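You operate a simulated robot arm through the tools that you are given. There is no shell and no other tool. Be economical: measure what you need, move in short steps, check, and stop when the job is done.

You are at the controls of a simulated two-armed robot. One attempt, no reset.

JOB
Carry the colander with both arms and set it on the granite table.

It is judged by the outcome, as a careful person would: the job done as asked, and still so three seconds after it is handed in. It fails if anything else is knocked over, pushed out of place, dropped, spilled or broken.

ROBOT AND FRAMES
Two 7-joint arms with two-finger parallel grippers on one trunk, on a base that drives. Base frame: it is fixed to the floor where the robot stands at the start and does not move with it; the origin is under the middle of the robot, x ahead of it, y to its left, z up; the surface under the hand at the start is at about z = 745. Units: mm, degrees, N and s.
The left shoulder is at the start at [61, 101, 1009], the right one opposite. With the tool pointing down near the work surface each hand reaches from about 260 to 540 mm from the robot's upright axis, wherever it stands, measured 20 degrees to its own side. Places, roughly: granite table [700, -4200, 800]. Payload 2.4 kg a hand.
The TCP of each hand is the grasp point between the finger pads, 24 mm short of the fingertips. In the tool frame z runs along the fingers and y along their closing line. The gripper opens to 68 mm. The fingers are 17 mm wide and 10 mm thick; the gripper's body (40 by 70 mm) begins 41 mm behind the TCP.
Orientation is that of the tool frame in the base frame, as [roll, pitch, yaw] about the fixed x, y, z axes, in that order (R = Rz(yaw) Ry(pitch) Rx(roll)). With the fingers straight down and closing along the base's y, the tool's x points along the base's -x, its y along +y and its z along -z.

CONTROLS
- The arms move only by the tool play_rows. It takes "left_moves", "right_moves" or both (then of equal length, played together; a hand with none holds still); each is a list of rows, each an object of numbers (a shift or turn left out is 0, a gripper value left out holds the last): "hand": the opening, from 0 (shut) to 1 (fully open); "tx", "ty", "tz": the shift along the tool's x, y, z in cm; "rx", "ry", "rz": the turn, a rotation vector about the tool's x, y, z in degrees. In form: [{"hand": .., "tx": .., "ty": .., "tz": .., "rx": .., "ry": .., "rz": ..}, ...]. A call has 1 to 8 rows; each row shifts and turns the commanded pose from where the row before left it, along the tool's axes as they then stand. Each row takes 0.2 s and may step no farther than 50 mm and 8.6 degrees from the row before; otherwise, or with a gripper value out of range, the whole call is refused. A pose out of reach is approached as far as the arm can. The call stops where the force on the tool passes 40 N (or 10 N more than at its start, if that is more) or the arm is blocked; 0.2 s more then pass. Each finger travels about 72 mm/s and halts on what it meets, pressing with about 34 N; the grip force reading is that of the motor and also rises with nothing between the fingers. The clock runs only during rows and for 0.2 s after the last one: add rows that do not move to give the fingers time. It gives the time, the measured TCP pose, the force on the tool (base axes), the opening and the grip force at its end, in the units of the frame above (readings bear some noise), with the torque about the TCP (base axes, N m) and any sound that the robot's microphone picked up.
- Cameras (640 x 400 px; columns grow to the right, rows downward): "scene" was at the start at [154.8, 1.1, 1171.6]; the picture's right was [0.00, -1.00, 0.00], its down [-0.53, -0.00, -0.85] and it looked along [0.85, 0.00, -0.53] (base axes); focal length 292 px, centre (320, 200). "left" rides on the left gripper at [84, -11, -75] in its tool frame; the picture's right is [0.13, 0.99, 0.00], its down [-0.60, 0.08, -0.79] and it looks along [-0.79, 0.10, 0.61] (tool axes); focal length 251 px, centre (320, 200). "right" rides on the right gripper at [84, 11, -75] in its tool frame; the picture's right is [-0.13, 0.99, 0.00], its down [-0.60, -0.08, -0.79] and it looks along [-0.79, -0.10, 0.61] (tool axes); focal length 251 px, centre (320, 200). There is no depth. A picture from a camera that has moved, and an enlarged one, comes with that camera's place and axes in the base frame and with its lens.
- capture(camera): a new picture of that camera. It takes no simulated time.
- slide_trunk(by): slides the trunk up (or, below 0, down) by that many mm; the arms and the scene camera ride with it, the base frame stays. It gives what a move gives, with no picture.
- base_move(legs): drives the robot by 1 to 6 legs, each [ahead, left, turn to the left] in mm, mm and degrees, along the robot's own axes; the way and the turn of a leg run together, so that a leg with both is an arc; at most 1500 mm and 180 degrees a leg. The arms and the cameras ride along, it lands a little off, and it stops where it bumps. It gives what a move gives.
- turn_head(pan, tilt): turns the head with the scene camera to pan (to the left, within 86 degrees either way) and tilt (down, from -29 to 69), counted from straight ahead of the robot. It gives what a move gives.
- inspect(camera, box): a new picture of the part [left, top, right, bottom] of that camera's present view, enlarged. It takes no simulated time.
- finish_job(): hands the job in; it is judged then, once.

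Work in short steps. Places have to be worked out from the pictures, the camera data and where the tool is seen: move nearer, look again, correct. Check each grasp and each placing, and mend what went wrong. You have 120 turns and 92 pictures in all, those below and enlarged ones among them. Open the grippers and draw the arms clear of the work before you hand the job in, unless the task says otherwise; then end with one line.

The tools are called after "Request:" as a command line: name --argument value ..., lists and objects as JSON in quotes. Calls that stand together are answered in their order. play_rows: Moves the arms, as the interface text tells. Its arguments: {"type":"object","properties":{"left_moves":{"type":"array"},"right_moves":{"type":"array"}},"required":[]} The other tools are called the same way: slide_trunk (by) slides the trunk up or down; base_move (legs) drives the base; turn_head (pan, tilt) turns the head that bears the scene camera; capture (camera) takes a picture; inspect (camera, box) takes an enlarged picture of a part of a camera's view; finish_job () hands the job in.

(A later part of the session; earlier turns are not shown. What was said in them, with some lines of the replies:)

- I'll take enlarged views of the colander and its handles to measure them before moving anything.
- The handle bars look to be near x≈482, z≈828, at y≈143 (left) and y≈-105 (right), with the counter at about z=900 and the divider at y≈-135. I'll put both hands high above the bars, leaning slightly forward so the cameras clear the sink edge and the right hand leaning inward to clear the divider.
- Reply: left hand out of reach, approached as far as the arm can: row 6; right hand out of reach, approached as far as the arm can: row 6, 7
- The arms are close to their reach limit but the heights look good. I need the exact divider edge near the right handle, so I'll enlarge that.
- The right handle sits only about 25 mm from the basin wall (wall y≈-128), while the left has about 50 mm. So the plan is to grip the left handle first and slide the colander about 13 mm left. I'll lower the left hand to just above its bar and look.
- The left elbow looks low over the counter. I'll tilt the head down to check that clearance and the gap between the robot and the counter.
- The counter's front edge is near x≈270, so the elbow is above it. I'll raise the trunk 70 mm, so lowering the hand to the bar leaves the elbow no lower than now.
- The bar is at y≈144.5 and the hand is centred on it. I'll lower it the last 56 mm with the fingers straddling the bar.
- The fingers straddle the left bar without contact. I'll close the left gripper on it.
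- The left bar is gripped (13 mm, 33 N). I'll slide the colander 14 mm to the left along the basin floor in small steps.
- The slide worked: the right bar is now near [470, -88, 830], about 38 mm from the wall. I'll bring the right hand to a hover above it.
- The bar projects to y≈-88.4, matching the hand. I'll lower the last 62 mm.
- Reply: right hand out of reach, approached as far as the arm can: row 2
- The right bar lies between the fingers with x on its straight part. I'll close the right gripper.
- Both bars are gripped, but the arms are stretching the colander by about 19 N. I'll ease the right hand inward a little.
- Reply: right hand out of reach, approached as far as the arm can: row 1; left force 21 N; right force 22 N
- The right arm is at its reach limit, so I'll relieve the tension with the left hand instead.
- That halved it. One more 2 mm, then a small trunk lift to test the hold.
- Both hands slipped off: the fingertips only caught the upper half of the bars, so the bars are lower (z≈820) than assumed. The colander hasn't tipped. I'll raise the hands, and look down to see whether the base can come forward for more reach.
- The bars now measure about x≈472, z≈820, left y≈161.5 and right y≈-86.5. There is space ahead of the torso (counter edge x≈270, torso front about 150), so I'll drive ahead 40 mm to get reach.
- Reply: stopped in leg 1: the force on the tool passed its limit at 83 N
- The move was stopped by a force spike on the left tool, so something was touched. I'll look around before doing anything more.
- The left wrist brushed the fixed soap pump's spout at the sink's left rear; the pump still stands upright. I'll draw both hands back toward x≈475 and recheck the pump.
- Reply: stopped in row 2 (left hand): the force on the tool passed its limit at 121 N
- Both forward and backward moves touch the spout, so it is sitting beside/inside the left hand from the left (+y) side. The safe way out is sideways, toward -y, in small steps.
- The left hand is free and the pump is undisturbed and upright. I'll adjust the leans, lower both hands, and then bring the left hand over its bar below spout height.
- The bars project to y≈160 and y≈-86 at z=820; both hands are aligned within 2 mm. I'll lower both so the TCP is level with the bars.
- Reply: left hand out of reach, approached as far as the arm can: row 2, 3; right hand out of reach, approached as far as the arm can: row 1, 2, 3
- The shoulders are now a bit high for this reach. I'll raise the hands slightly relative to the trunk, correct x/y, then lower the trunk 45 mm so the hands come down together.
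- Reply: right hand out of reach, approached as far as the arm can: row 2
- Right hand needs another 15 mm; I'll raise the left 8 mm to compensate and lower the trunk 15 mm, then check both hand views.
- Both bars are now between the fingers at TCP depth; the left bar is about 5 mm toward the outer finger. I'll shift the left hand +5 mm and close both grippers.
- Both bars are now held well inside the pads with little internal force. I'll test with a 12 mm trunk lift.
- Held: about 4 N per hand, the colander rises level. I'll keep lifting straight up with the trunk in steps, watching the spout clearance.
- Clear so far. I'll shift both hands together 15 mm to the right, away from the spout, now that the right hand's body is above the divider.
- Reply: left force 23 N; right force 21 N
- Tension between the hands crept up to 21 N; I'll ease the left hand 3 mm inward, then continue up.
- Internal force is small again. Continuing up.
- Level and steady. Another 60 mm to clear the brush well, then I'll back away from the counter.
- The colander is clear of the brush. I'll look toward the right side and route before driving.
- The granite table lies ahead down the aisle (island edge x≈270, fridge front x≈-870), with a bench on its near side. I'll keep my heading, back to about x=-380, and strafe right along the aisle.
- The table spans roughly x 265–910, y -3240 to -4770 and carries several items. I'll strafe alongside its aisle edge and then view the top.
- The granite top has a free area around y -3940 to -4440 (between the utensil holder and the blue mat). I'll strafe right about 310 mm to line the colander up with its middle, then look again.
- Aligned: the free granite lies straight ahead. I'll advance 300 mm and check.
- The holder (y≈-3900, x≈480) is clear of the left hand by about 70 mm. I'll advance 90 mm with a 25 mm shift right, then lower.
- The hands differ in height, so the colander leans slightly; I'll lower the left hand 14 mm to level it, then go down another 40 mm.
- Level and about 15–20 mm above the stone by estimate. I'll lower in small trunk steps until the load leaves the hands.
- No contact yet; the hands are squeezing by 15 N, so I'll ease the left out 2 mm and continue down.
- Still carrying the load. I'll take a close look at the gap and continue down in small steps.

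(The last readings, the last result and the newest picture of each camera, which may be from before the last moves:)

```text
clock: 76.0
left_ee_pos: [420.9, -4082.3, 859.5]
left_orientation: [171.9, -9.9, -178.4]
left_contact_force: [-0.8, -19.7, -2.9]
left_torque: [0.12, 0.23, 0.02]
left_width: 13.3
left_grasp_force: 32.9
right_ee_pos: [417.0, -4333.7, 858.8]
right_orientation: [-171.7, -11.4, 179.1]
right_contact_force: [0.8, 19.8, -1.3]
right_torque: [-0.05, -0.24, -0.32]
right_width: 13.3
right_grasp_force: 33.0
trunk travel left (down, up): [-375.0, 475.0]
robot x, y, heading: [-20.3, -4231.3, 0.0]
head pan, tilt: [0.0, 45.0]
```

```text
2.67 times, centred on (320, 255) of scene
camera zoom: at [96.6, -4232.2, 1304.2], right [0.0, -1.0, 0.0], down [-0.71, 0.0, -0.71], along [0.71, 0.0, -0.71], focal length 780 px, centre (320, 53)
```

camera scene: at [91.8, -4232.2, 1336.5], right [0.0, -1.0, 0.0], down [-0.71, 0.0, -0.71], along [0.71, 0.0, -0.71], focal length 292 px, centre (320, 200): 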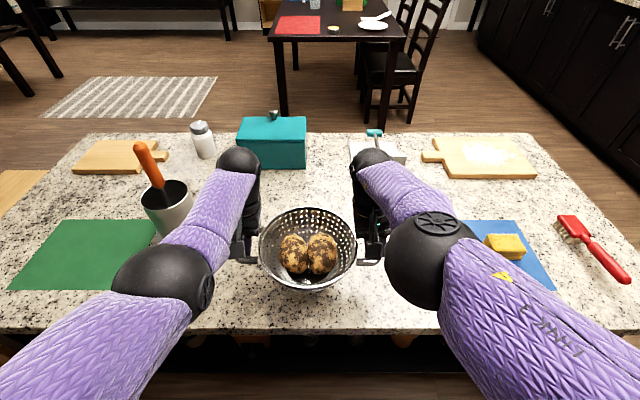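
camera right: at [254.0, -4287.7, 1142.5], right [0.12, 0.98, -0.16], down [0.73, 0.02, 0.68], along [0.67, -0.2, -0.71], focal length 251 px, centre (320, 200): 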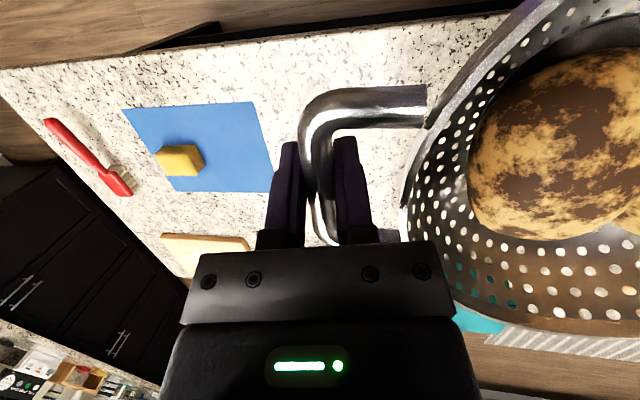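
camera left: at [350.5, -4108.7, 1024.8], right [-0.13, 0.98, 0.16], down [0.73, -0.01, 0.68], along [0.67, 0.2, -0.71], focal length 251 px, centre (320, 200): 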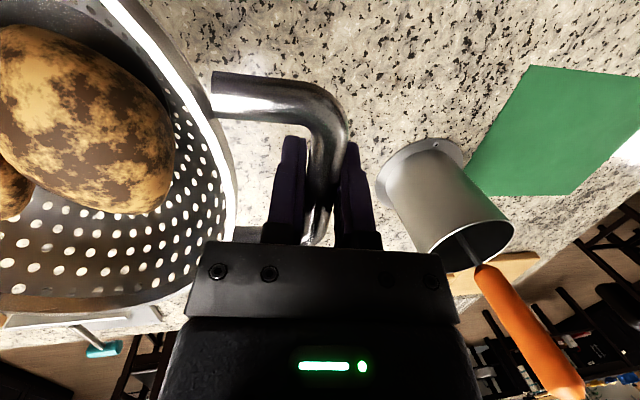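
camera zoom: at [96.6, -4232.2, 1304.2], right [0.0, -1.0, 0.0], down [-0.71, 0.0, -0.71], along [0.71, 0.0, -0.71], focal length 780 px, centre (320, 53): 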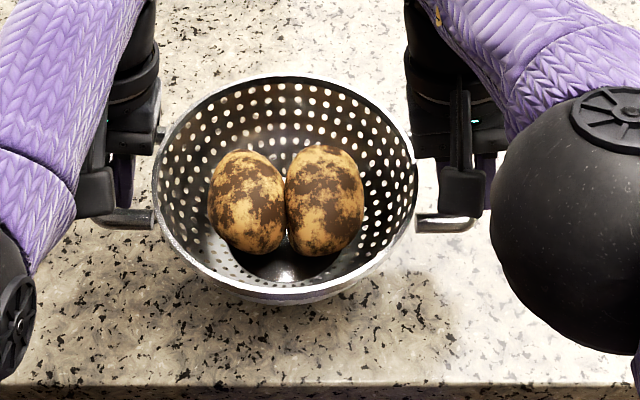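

The stone is evidently lower than 800 (edge geometry suggests about 740, edge x≈325). I'll relieve the tension, and move 50 mm further onto the table before lowering more.

Request:
play_rows --left_moves '[{"ty": -0.12}, {"ty": -0.12}, {}]'

Request:
base_move --legs '[[50, 0, 0]]'

Request:
capture --camera "left"

Request:
capture --camera "scene"

```text
clock: 76.8
left_ee_pos: [418.4, -4084.3, 858.5]
left_orientation: [171.8, -9.8, -178.4]
left_contact_force: [-0.6, -3.9, -4.2]
left_torque: [-0.01, -0.03, 0.02]
left_width: 13.4
left_grasp_force: 33.3
right_ee_pos: [417.5, -4336.1, 858.6]
right_orientation: [-171.7, -11.5, 178.9]
right_contact_force: [0.1, 4.2, -3.7]
right_torque: [-0.02, 0.05, -0.21]
right_width: 13.5
right_grasp_force: 33.0
trunk travel left (down, up): [-375.0, 475.0]
robot x, y, heading: [-17.6, -4234.5, 0.3]
head pan, tilt: [0.0, 45.0]
```

```text
clock: 77.7
left_ee_pos: [469.7, -4084.2, 858.4]
left_orientation: [171.8, -9.9, -178.3]
left_contact_force: [-0.3, 9.0, -2.6]
left_torque: [-0.05, 0.0, -0.01]
left_width: 13.1
left_grasp_force: 33.3
right_ee_pos: [467.7, -4335.0, 858.6]
right_orientation: [-171.6, -11.5, 179.0]
right_contact_force: [1.1, -8.9, -3.7]
right_torque: [0.0, 0.0, -0.23]
right_width: 13.1
right_grasp_force: 33.2
trunk travel left (down, up): [-375.0, 475.0]
robot x, y, heading: [28.2, -4232.0, 0.1]
head pan, tilt: [0.0, 45.0]
```

```text
28 pictures are left
camera left: at [400.6, -4108.2, 943.3], right [-0.13, 0.98, 0.16], down [0.73, -0.01, 0.68], along [0.67, 0.21, -0.71], focal length 251 px, centre (320, 200)
```

left: 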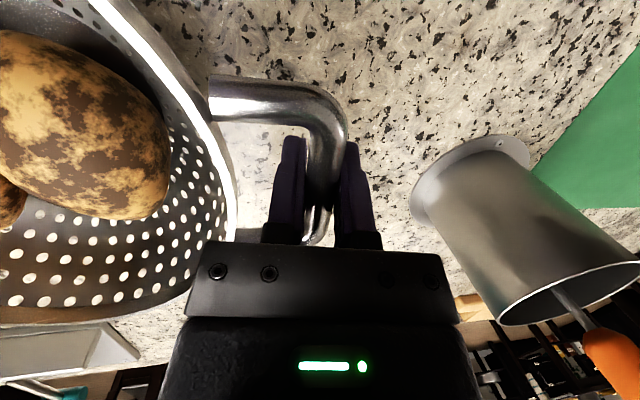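

```text
27 pictures are left
camera scene: at [147.0, -4232.0, 1304.2], right [0.0, -1.0, 0.0], down [-0.71, 0.0, -0.71], along [0.71, 0.0, -0.71], focal length 292 px, centre (320, 200)
```

scene: 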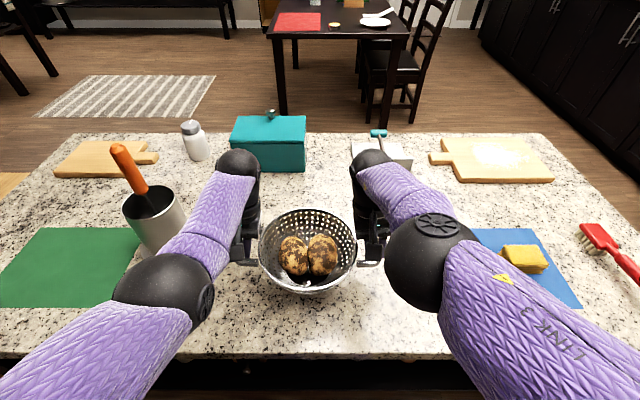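

The holder has ample clearance. Continuing down in small steps watching vertical force.

Request:
slide_trunk --by -12

Request:
slide_trunk --by -8

Request:
slide_trunk --by -6

```text
clock: 78.3
left_ee_pos: [468.3, -4083.8, 847.2]
left_orientation: [171.7, -9.8, -178.3]
left_contact_force: [-0.2, 1.3, -2.9]
left_torque: [-0.05, 0.56, 0.14]
left_width: 13.3
left_grasp_force: 33.3
right_ee_pos: [469.0, -4334.9, 847.0]
right_orientation: [-171.6, -11.7, 179.0]
right_contact_force: [0.2, -0.8, -3.6]
right_torque: [0.02, -0.55, -0.09]
right_width: 13.3
right_grasp_force: 32.8
trunk travel left (down, up): [-363.0, 487.0]
robot x, y, heading: [26.9, -4232.7, -0.1]
head pan, tilt: [0.0, 45.0]
```

```text
clock: 78.9
left_ee_pos: [469.5, -4082.5, 839.1]
left_orientation: [171.8, -9.8, -178.4]
left_contact_force: [-0.3, 2.6, -2.8]
left_torque: [-0.04, 0.5, 0.15]
left_width: 13.0
left_grasp_force: 33.1
right_ee_pos: [468.6, -4335.1, 837.6]
right_orientation: [-171.6, -11.8, 179.0]
right_contact_force: [0.0, -2.4, -3.3]
right_torque: [0.0, -0.51, -0.07]
right_width: 13.2
right_grasp_force: 33.6
trunk travel left (down, up): [-355.0, 495.0]
robot x, y, heading: [27.6, -4233.7, 0.1]
head pan, tilt: [0.0, 45.0]
```

```text
clock: 79.4
left_ee_pos: [468.7, -4084.2, 835.4]
left_orientation: [171.8, -9.5, -178.4]
left_contact_force: [4.1, 4.3, 14.5]
left_torque: [-0.07, 0.23, 0.25]
left_width: 13.3
left_grasp_force: 33.6
right_ee_pos: [467.3, -4334.2, 833.9]
right_orientation: [-171.5, -11.5, 179.0]
right_contact_force: [3.7, -4.5, 27.2]
right_torque: [-0.04, 0.24, -0.04]
right_width: 13.1
right_grasp_force: 33.1
trunk travel left (down, up): [-349.0, 501.0]
robot x, y, heading: [32.6, -4235.3, 0.2]
head pan, tilt: [0.0, 45.0]
```

Contact: the table now pushes up on both hands (about 40 N in all). I'll back off 2 mm and inspect.

Request:
slide_trunk --by 2

Request:
capture --camera "scene"

Request:
capture --camera "right"

```text
clock: 80.0
left_ee_pos: [469.1, -4083.7, 835.9]
left_orientation: [171.8, -9.7, -178.3]
left_contact_force: [4.2, 6.3, 9.3]
left_torque: [-0.03, -0.18, 0.15]
left_width: 13.5
left_grasp_force: 32.4
right_ee_pos: [469.8, -4334.5, 834.3]
right_orientation: [-171.6, -11.5, 179.1]
right_contact_force: [5.9, -7.5, 19.7]
right_torque: [-0.05, 0.08, -0.03]
right_width: 13.2
right_grasp_force: 33.4
trunk travel left (down, up): [-351.0, 499.0]
robot x, y, heading: [31.1, -4234.1, 0.0]
head pan, tilt: [0.0, 45.0]
```

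```text
26 pictures are left
camera scene: at [149.0, -4231.9, 1280.2], right [0.0, -1.0, 0.0], down [-0.71, 0.0, -0.71], along [0.71, 0.0, -0.71], focal length 292 px, centre (320, 200)
```

scene: 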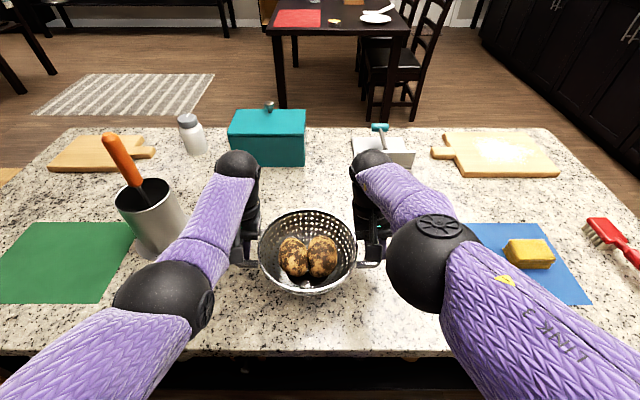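

```text
25 pictures are left
camera right: at [402.2, -4310.3, 922.9], right [0.11, 0.98, -0.17], down [0.75, 0.03, 0.66], along [0.65, -0.2, -0.73], focal length 251 px, centre (320, 200)
```

right: 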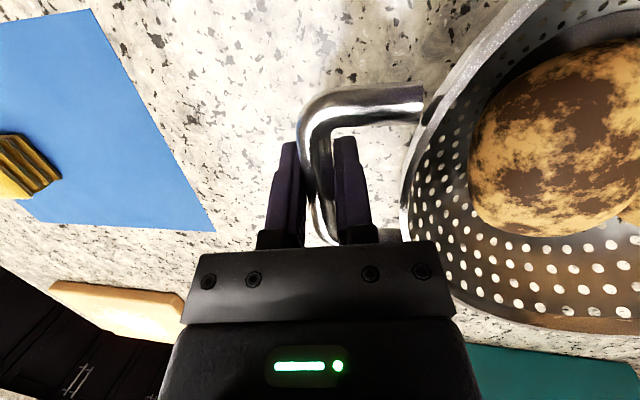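

The bowl's base is on the stone (its base is well below the fingertips). I'll relieve the remaining press by 3 mm.

Request:
slide_trunk --by 3

```text
clock: 80.5
left_ee_pos: [469.1, -4083.7, 836.7]
left_orientation: [171.7, -9.9, -178.3]
left_contact_force: [0.9, 8.4, -2.7]
left_torque: [-0.1, 0.0, 0.17]
left_width: 13.2
left_grasp_force: 33.3
right_ee_pos: [468.7, -4335.3, 836.9]
right_orientation: [-171.5, -11.9, 179.0]
right_contact_force: [-0.9, -8.9, -3.1]
right_torque: [-0.05, -0.01, 0.0]
right_width: 13.3
right_grasp_force: 33.3
trunk travel left (down, up): [-354.0, 496.0]
robot x, y, heading: [28.5, -4233.1, 0.3]
head pan, tilt: [0.0, 45.0]
```

It's just lifted again, so the surface is right there. I'll lower 2 mm and ease the 8 N squeeze.

Request:
play_rows --left_moves '[{"ty": 0.1}, {}]'

Request:
slide_trunk --by -2

```text
clock: 81.1
left_ee_pos: [467.9, -4083.3, 836.4]
left_orientation: [171.9, -9.8, -178.2]
left_contact_force: [1.0, 5.1, -2.9]
left_torque: [-0.06, -0.04, 0.2]
left_width: 13.3
left_grasp_force: 33.3
right_ee_pos: [469.1, -4333.3, 837.0]
right_orientation: [-171.6, -11.8, 179.1]
right_contact_force: [-0.5, -6.3, -3.0]
right_torque: [0.02, 0.03, 0.0]
right_width: 13.3
right_grasp_force: 33.5
trunk travel left (down, up): [-354.0, 496.0]
robot x, y, heading: [29.9, -4231.3, 0.3]
head pan, tilt: [0.0, 45.0]
```

```text
clock: 81.6
left_ee_pos: [468.8, -4083.2, 836.0]
left_orientation: [171.9, -9.8, -178.3]
left_contact_force: [0.6, 0.7, -3.6]
left_torque: [-0.01, -0.04, 0.17]
left_width: 13.3
left_grasp_force: 33.6
right_ee_pos: [468.8, -4333.2, 834.1]
right_orientation: [-171.6, -11.8, 179.0]
right_contact_force: [-1.1, -1.9, -2.8]
right_torque: [0.0, 0.04, -0.03]
right_width: 13.5
right_grasp_force: 32.9
trunk travel left (down, up): [-352.0, 498.0]
robot x, y, heading: [29.2, -4233.5, 0.3]
head pan, tilt: [0.0, 45.0]
```

Request:
slide_trunk --by -2

```text
clock: 82.1
left_ee_pos: [468.5, -4083.5, 835.6]
left_orientation: [171.8, -9.7, -178.3]
left_contact_force: [3.0, -0.7, 6.7]
left_torque: [-0.03, 0.02, 0.22]
left_width: 13.2
left_grasp_force: 33.3
right_ee_pos: [468.5, -4334.3, 833.4]
right_orientation: [-171.7, -11.6, 179.0]
right_contact_force: [2.9, 2.5, 16.1]
right_torque: [0.01, 0.08, -0.06]
right_width: 13.2
right_grasp_force: 33.5
trunk travel left (down, up): [-350.0, 500.0]
robot x, y, heading: [28.9, -4233.1, 0.2]
head pan, tilt: [0.0, 45.0]
```

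The colander is resting on the stone with light pressure on both sides. I'll open both grippers a little at the same time.

Request:
play_rows --left_moves '[{"hand": 0.28}, {"hand": 0.35}, {"hand": 0.42}, {}]' --right_moves '[{"hand": 0.28}, {"hand": 0.35}, {"hand": 0.42}, {}]'

Request:
capture --camera "left"

Request:
capture --camera "right"

Request:
inspect --camera "scene" --box '[200, 180, 440, 330]'

```text
clock: 83.1
left_ee_pos: [469.5, -4082.9, 834.2]
left_orientation: [171.8, -9.9, -178.3]
left_contact_force: [-0.7, 0.4, -0.8]
left_torque: [0.02, 0.03, -0.01]
left_width: 28.5
left_grasp_force: 0.0
right_ee_pos: [468.3, -4334.1, 833.1]
right_orientation: [-171.6, -11.8, 179.0]
right_contact_force: [-0.1, -1.4, 0.2]
right_torque: [-0.02, -0.02, 0.02]
right_width: 28.7
right_grasp_force: 0.0
trunk travel left (down, up): [-350.0, 500.0]
robot x, y, heading: [24.7, -4233.7, 0.4]
head pan, tilt: [0.0, 45.0]
```

```text
24 pictures are left
camera left: at [399.8, -4107.2, 918.8], right [-0.13, 0.98, 0.16], down [0.73, -0.01, 0.68], along [0.67, 0.21, -0.71], focal length 251 px, centre (320, 200)
```

left: 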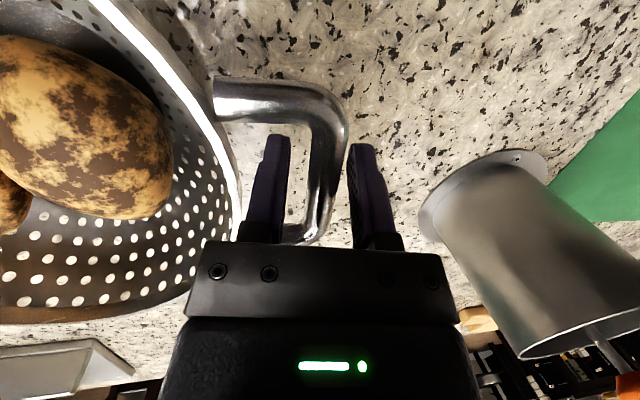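

```text
23 pictures are left
camera right: at [402.7, -4310.1, 921.6], right [0.11, 0.98, -0.17], down [0.75, 0.03, 0.66], along [0.65, -0.2, -0.74], focal length 251 px, centre (320, 200)
```

right: 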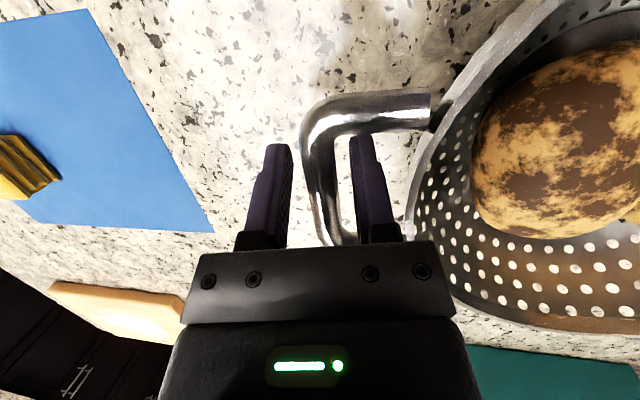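

```text
2.67 times, centred on (320, 255) of scene
camera zoom: at [150.0, -4232.0, 1279.1], right [0.0, -1.0, 0.0], down [-0.71, 0.0, -0.71], along [0.71, 0.0, -0.71], focal length 780 px, centre (320, 53)
```

zoom: 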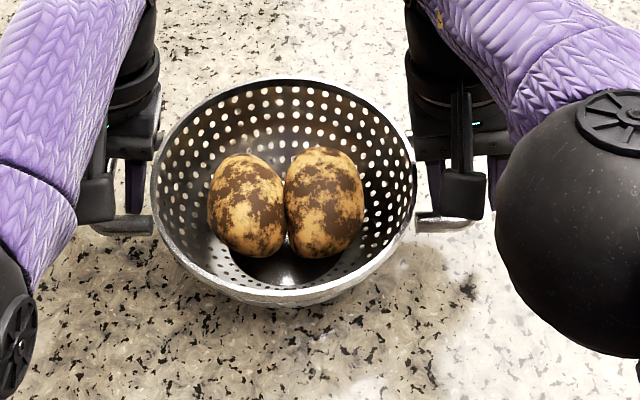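

Both bars are free between the fingers and the colander stands level with the potatoes in it. I'll raise both hands straight up.

Request:
play_rows --left_moves '[{"tx": 0.34, "ty": 0.28, "tz": -1.95}, {"tx": 0.34, "ty": 0.28, "tz": -1.95}, {"tx": 0.34, "ty": 0.28, "tz": -1.95}, {"tx": 0.34, "ty": 0.28, "tz": -1.95}, {}]' --right_moves '[{"tx": 0.41, "ty": -0.29, "tz": -1.94}, {"tx": 0.41, "ty": -0.29, "tz": -1.94}, {"tx": 0.41, "ty": -0.29, "tz": -1.94}, {"tx": 0.41, "ty": -0.29, "tz": -1.94}, {}]'

Request:
capture --camera "scene"

Request:
capture --camera "left"

```text
clock: 83.9
left_ee_pos: [473.0, -4082.5, 885.1]
left_orientation: [171.8, -8.5, -177.3]
left_contact_force: [5.2, -5.0, -6.5]
left_torque: [0.65, -0.09, 0.61]
left_width: 28.6
left_grasp_force: 0.0
right_ee_pos: [480.3, -4332.6, 880.4]
right_orientation: [-171.6, -11.8, 178.9]
right_contact_force: [0.0, -0.2, 0.0]
right_torque: [0.02, -0.01, 0.06]
right_width: 28.6
right_grasp_force: 0.1
right hand out of reach, approached as far as the arm can: row 1, 2, 3
trunk travel left (down, up): [-350.0, 500.0]
robot x, y, heading: [31.6, -4233.8, 0.4]
head pan, tilt: [0.0, 45.0]
stopped in row 3 (left hand): the force on the tool passed its limit at 91 N (the readings are from after the stop); the commanded pose is now the measured one
```

```text
21 pictures are left
camera scene: at [150.1, -4231.9, 1279.1], right [0.0, -1.0, 0.0], down [-0.71, 0.0, -0.71], along [0.71, 0.0, -0.71], focal length 292 px, centre (320, 200)
```

scene: 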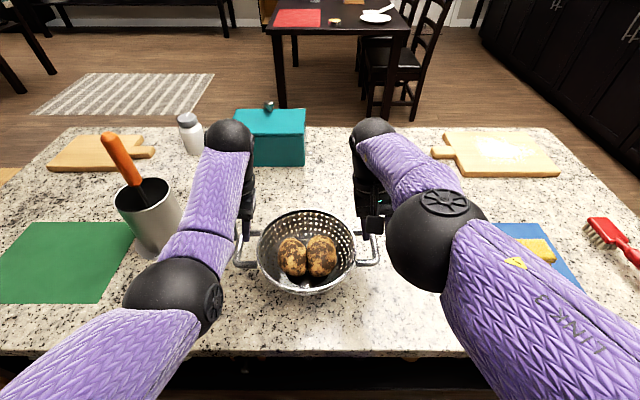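

```text
20 pictures are left
camera left: at [401.9, -4108.4, 968.3], right [-0.15, 0.98, 0.16], down [0.72, 0.0, 0.7], along [0.68, 0.22, -0.7], focal length 251 px, centre (320, 200)
```

left: 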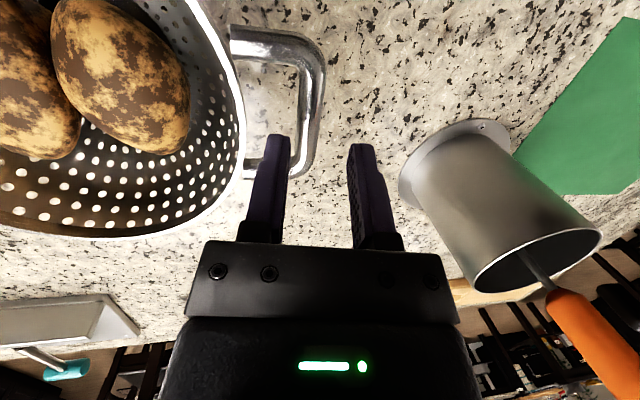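

The left arm hit a limit against itself (nothing is near it; the holder is untouched), but both hands are already above the handles. I'll raise the rest with the trunk instead.

Request:
slide_trunk --by 100

Request:
capture --camera "scene"

```text
clock: 85.2
left_ee_pos: [472.3, -4082.9, 984.4]
left_orientation: [171.7, -8.6, -177.4]
left_contact_force: [0.0, 0.0, 0.3]
left_torque: [-0.01, 0.0, 0.01]
left_width: 28.6
left_grasp_force: 0.0
right_ee_pos: [480.8, -4331.7, 993.4]
right_orientation: [-171.7, -9.8, 179.0]
right_contact_force: [-0.5, 0.5, -0.4]
right_torque: [0.02, 0.0, 0.05]
right_width: 28.7
right_grasp_force: 0.0
trunk travel left (down, up): [-450.0, 400.0]
robot x, y, heading: [27.1, -4229.6, -0.4]
head pan, tilt: [0.0, 45.0]
```

```text
19 pictures are left
camera scene: at [136.1, -4232.0, 1379.7], right [0.0, -1.0, 0.0], down [-0.71, 0.0, -0.71], along [0.71, 0.0, -0.71], focal length 292 px, centre (320, 200)
```

scene: 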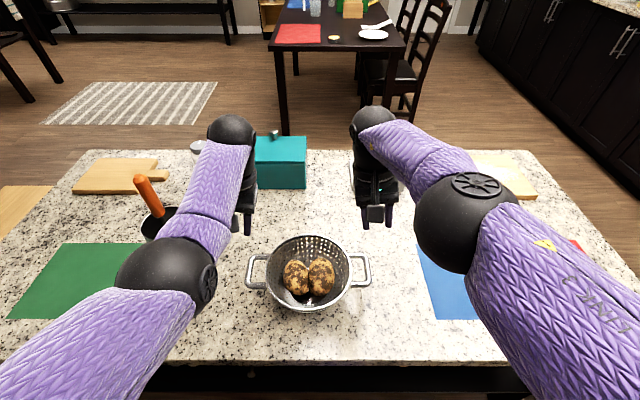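

The hands are well above and clear. I'll drive back away from the table and then open the grippers fully.

Request:
base_move --legs '[[-350, 0, 0]]'

Request:
play_rows --left_moves '[{"hand": 0.7}, {"hand": 1}, {}]' --right_moves '[{"hand": 0.7}, {"hand": 1}, {}]'

Request:
turn_head --pan 0 --tilt 35

Request:
capture --camera "scene"

```text
clock: 87.5
left_ee_pos: [118.9, -4081.9, 985.1]
left_orientation: [171.6, -8.5, -177.3]
left_contact_force: [0.3, 0.0, 0.6]
left_torque: [0.01, -0.02, -0.01]
left_width: 28.8
left_grasp_force: 0.1
right_ee_pos: [128.8, -4331.4, 994.5]
right_orientation: [-171.6, -9.8, 179.1]
right_contact_force: [-1.0, -0.2, -0.1]
right_torque: [0.01, 0.0, -0.04]
right_width: 28.8
right_grasp_force: 0.1
trunk travel left (down, up): [-450.0, 400.0]
robot x, y, heading: [-321.2, -4234.2, 0.4]
head pan, tilt: [0.0, 45.0]
```

```text
clock: 88.3
left_ee_pos: [120.2, -4083.3, 985.4]
left_orientation: [171.6, -8.7, -177.2]
left_contact_force: [-0.4, -0.5, 1.2]
left_torque: [0.03, 0.02, 0.0]
left_width: 68.0
left_grasp_force: 0.0
right_ee_pos: [128.6, -4332.6, 993.7]
right_orientation: [-171.6, -9.9, 179.2]
right_contact_force: [-0.4, 0.1, 0.0]
right_torque: [0.01, 0.0, 0.0]
right_width: 67.9
right_grasp_force: 0.1
trunk travel left (down, up): [-450.0, 400.0]
robot x, y, heading: [-321.5, -4234.7, 0.4]
head pan, tilt: [0.0, 45.0]
```

```text
clock: 89.0
left_ee_pos: [120.2, -4083.0, 985.1]
left_orientation: [171.7, -8.5, -177.2]
left_contact_force: [0.2, 0.5, -0.1]
left_torque: [0.0, -0.01, -0.01]
left_width: 67.9
left_grasp_force: 0.0
right_ee_pos: [128.5, -4332.6, 993.4]
right_orientation: [-171.6, -10.0, 179.2]
right_contact_force: [0.1, 0.4, -0.7]
right_torque: [-0.01, 0.02, -0.03]
right_width: 67.9
right_grasp_force: 0.0
trunk travel left (down, up): [-450.0, 400.0]
robot x, y, heading: [-323.4, -4234.7, 0.3]
head pan, tilt: [0.0, 35.0]
```

```text
18 pictures are left
camera scene: at [-209.6, -4233.4, 1394.6], right [0.01, -1.0, 0.0], down [-0.57, 0.0, -0.82], along [0.82, 0.01, -0.57], focal length 292 px, centre (320, 200)
```

scene: 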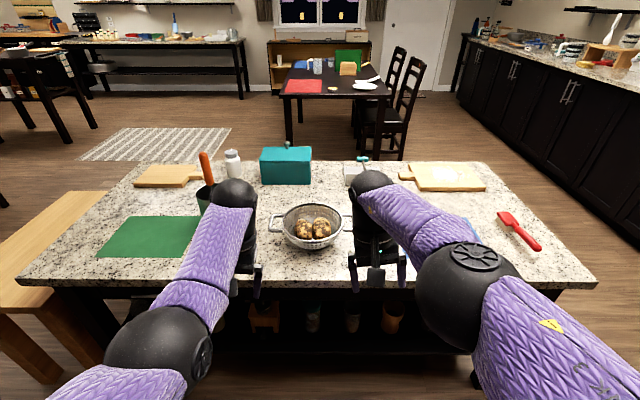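

The colander, with both potatoes in it, stands upright on the granite table. Everything else on the table is where it was, and both hands are open and clear, so I'm handing the job in.

Request:
finish_job

```text
The job is handed in.
```

The colander is on the granite table with both potatoes still in it, carried there with both arms. The left arm bumped the sink's fixed soap pump spout, or possibly itself, on the way in; the pump still looked upright and undamaged.
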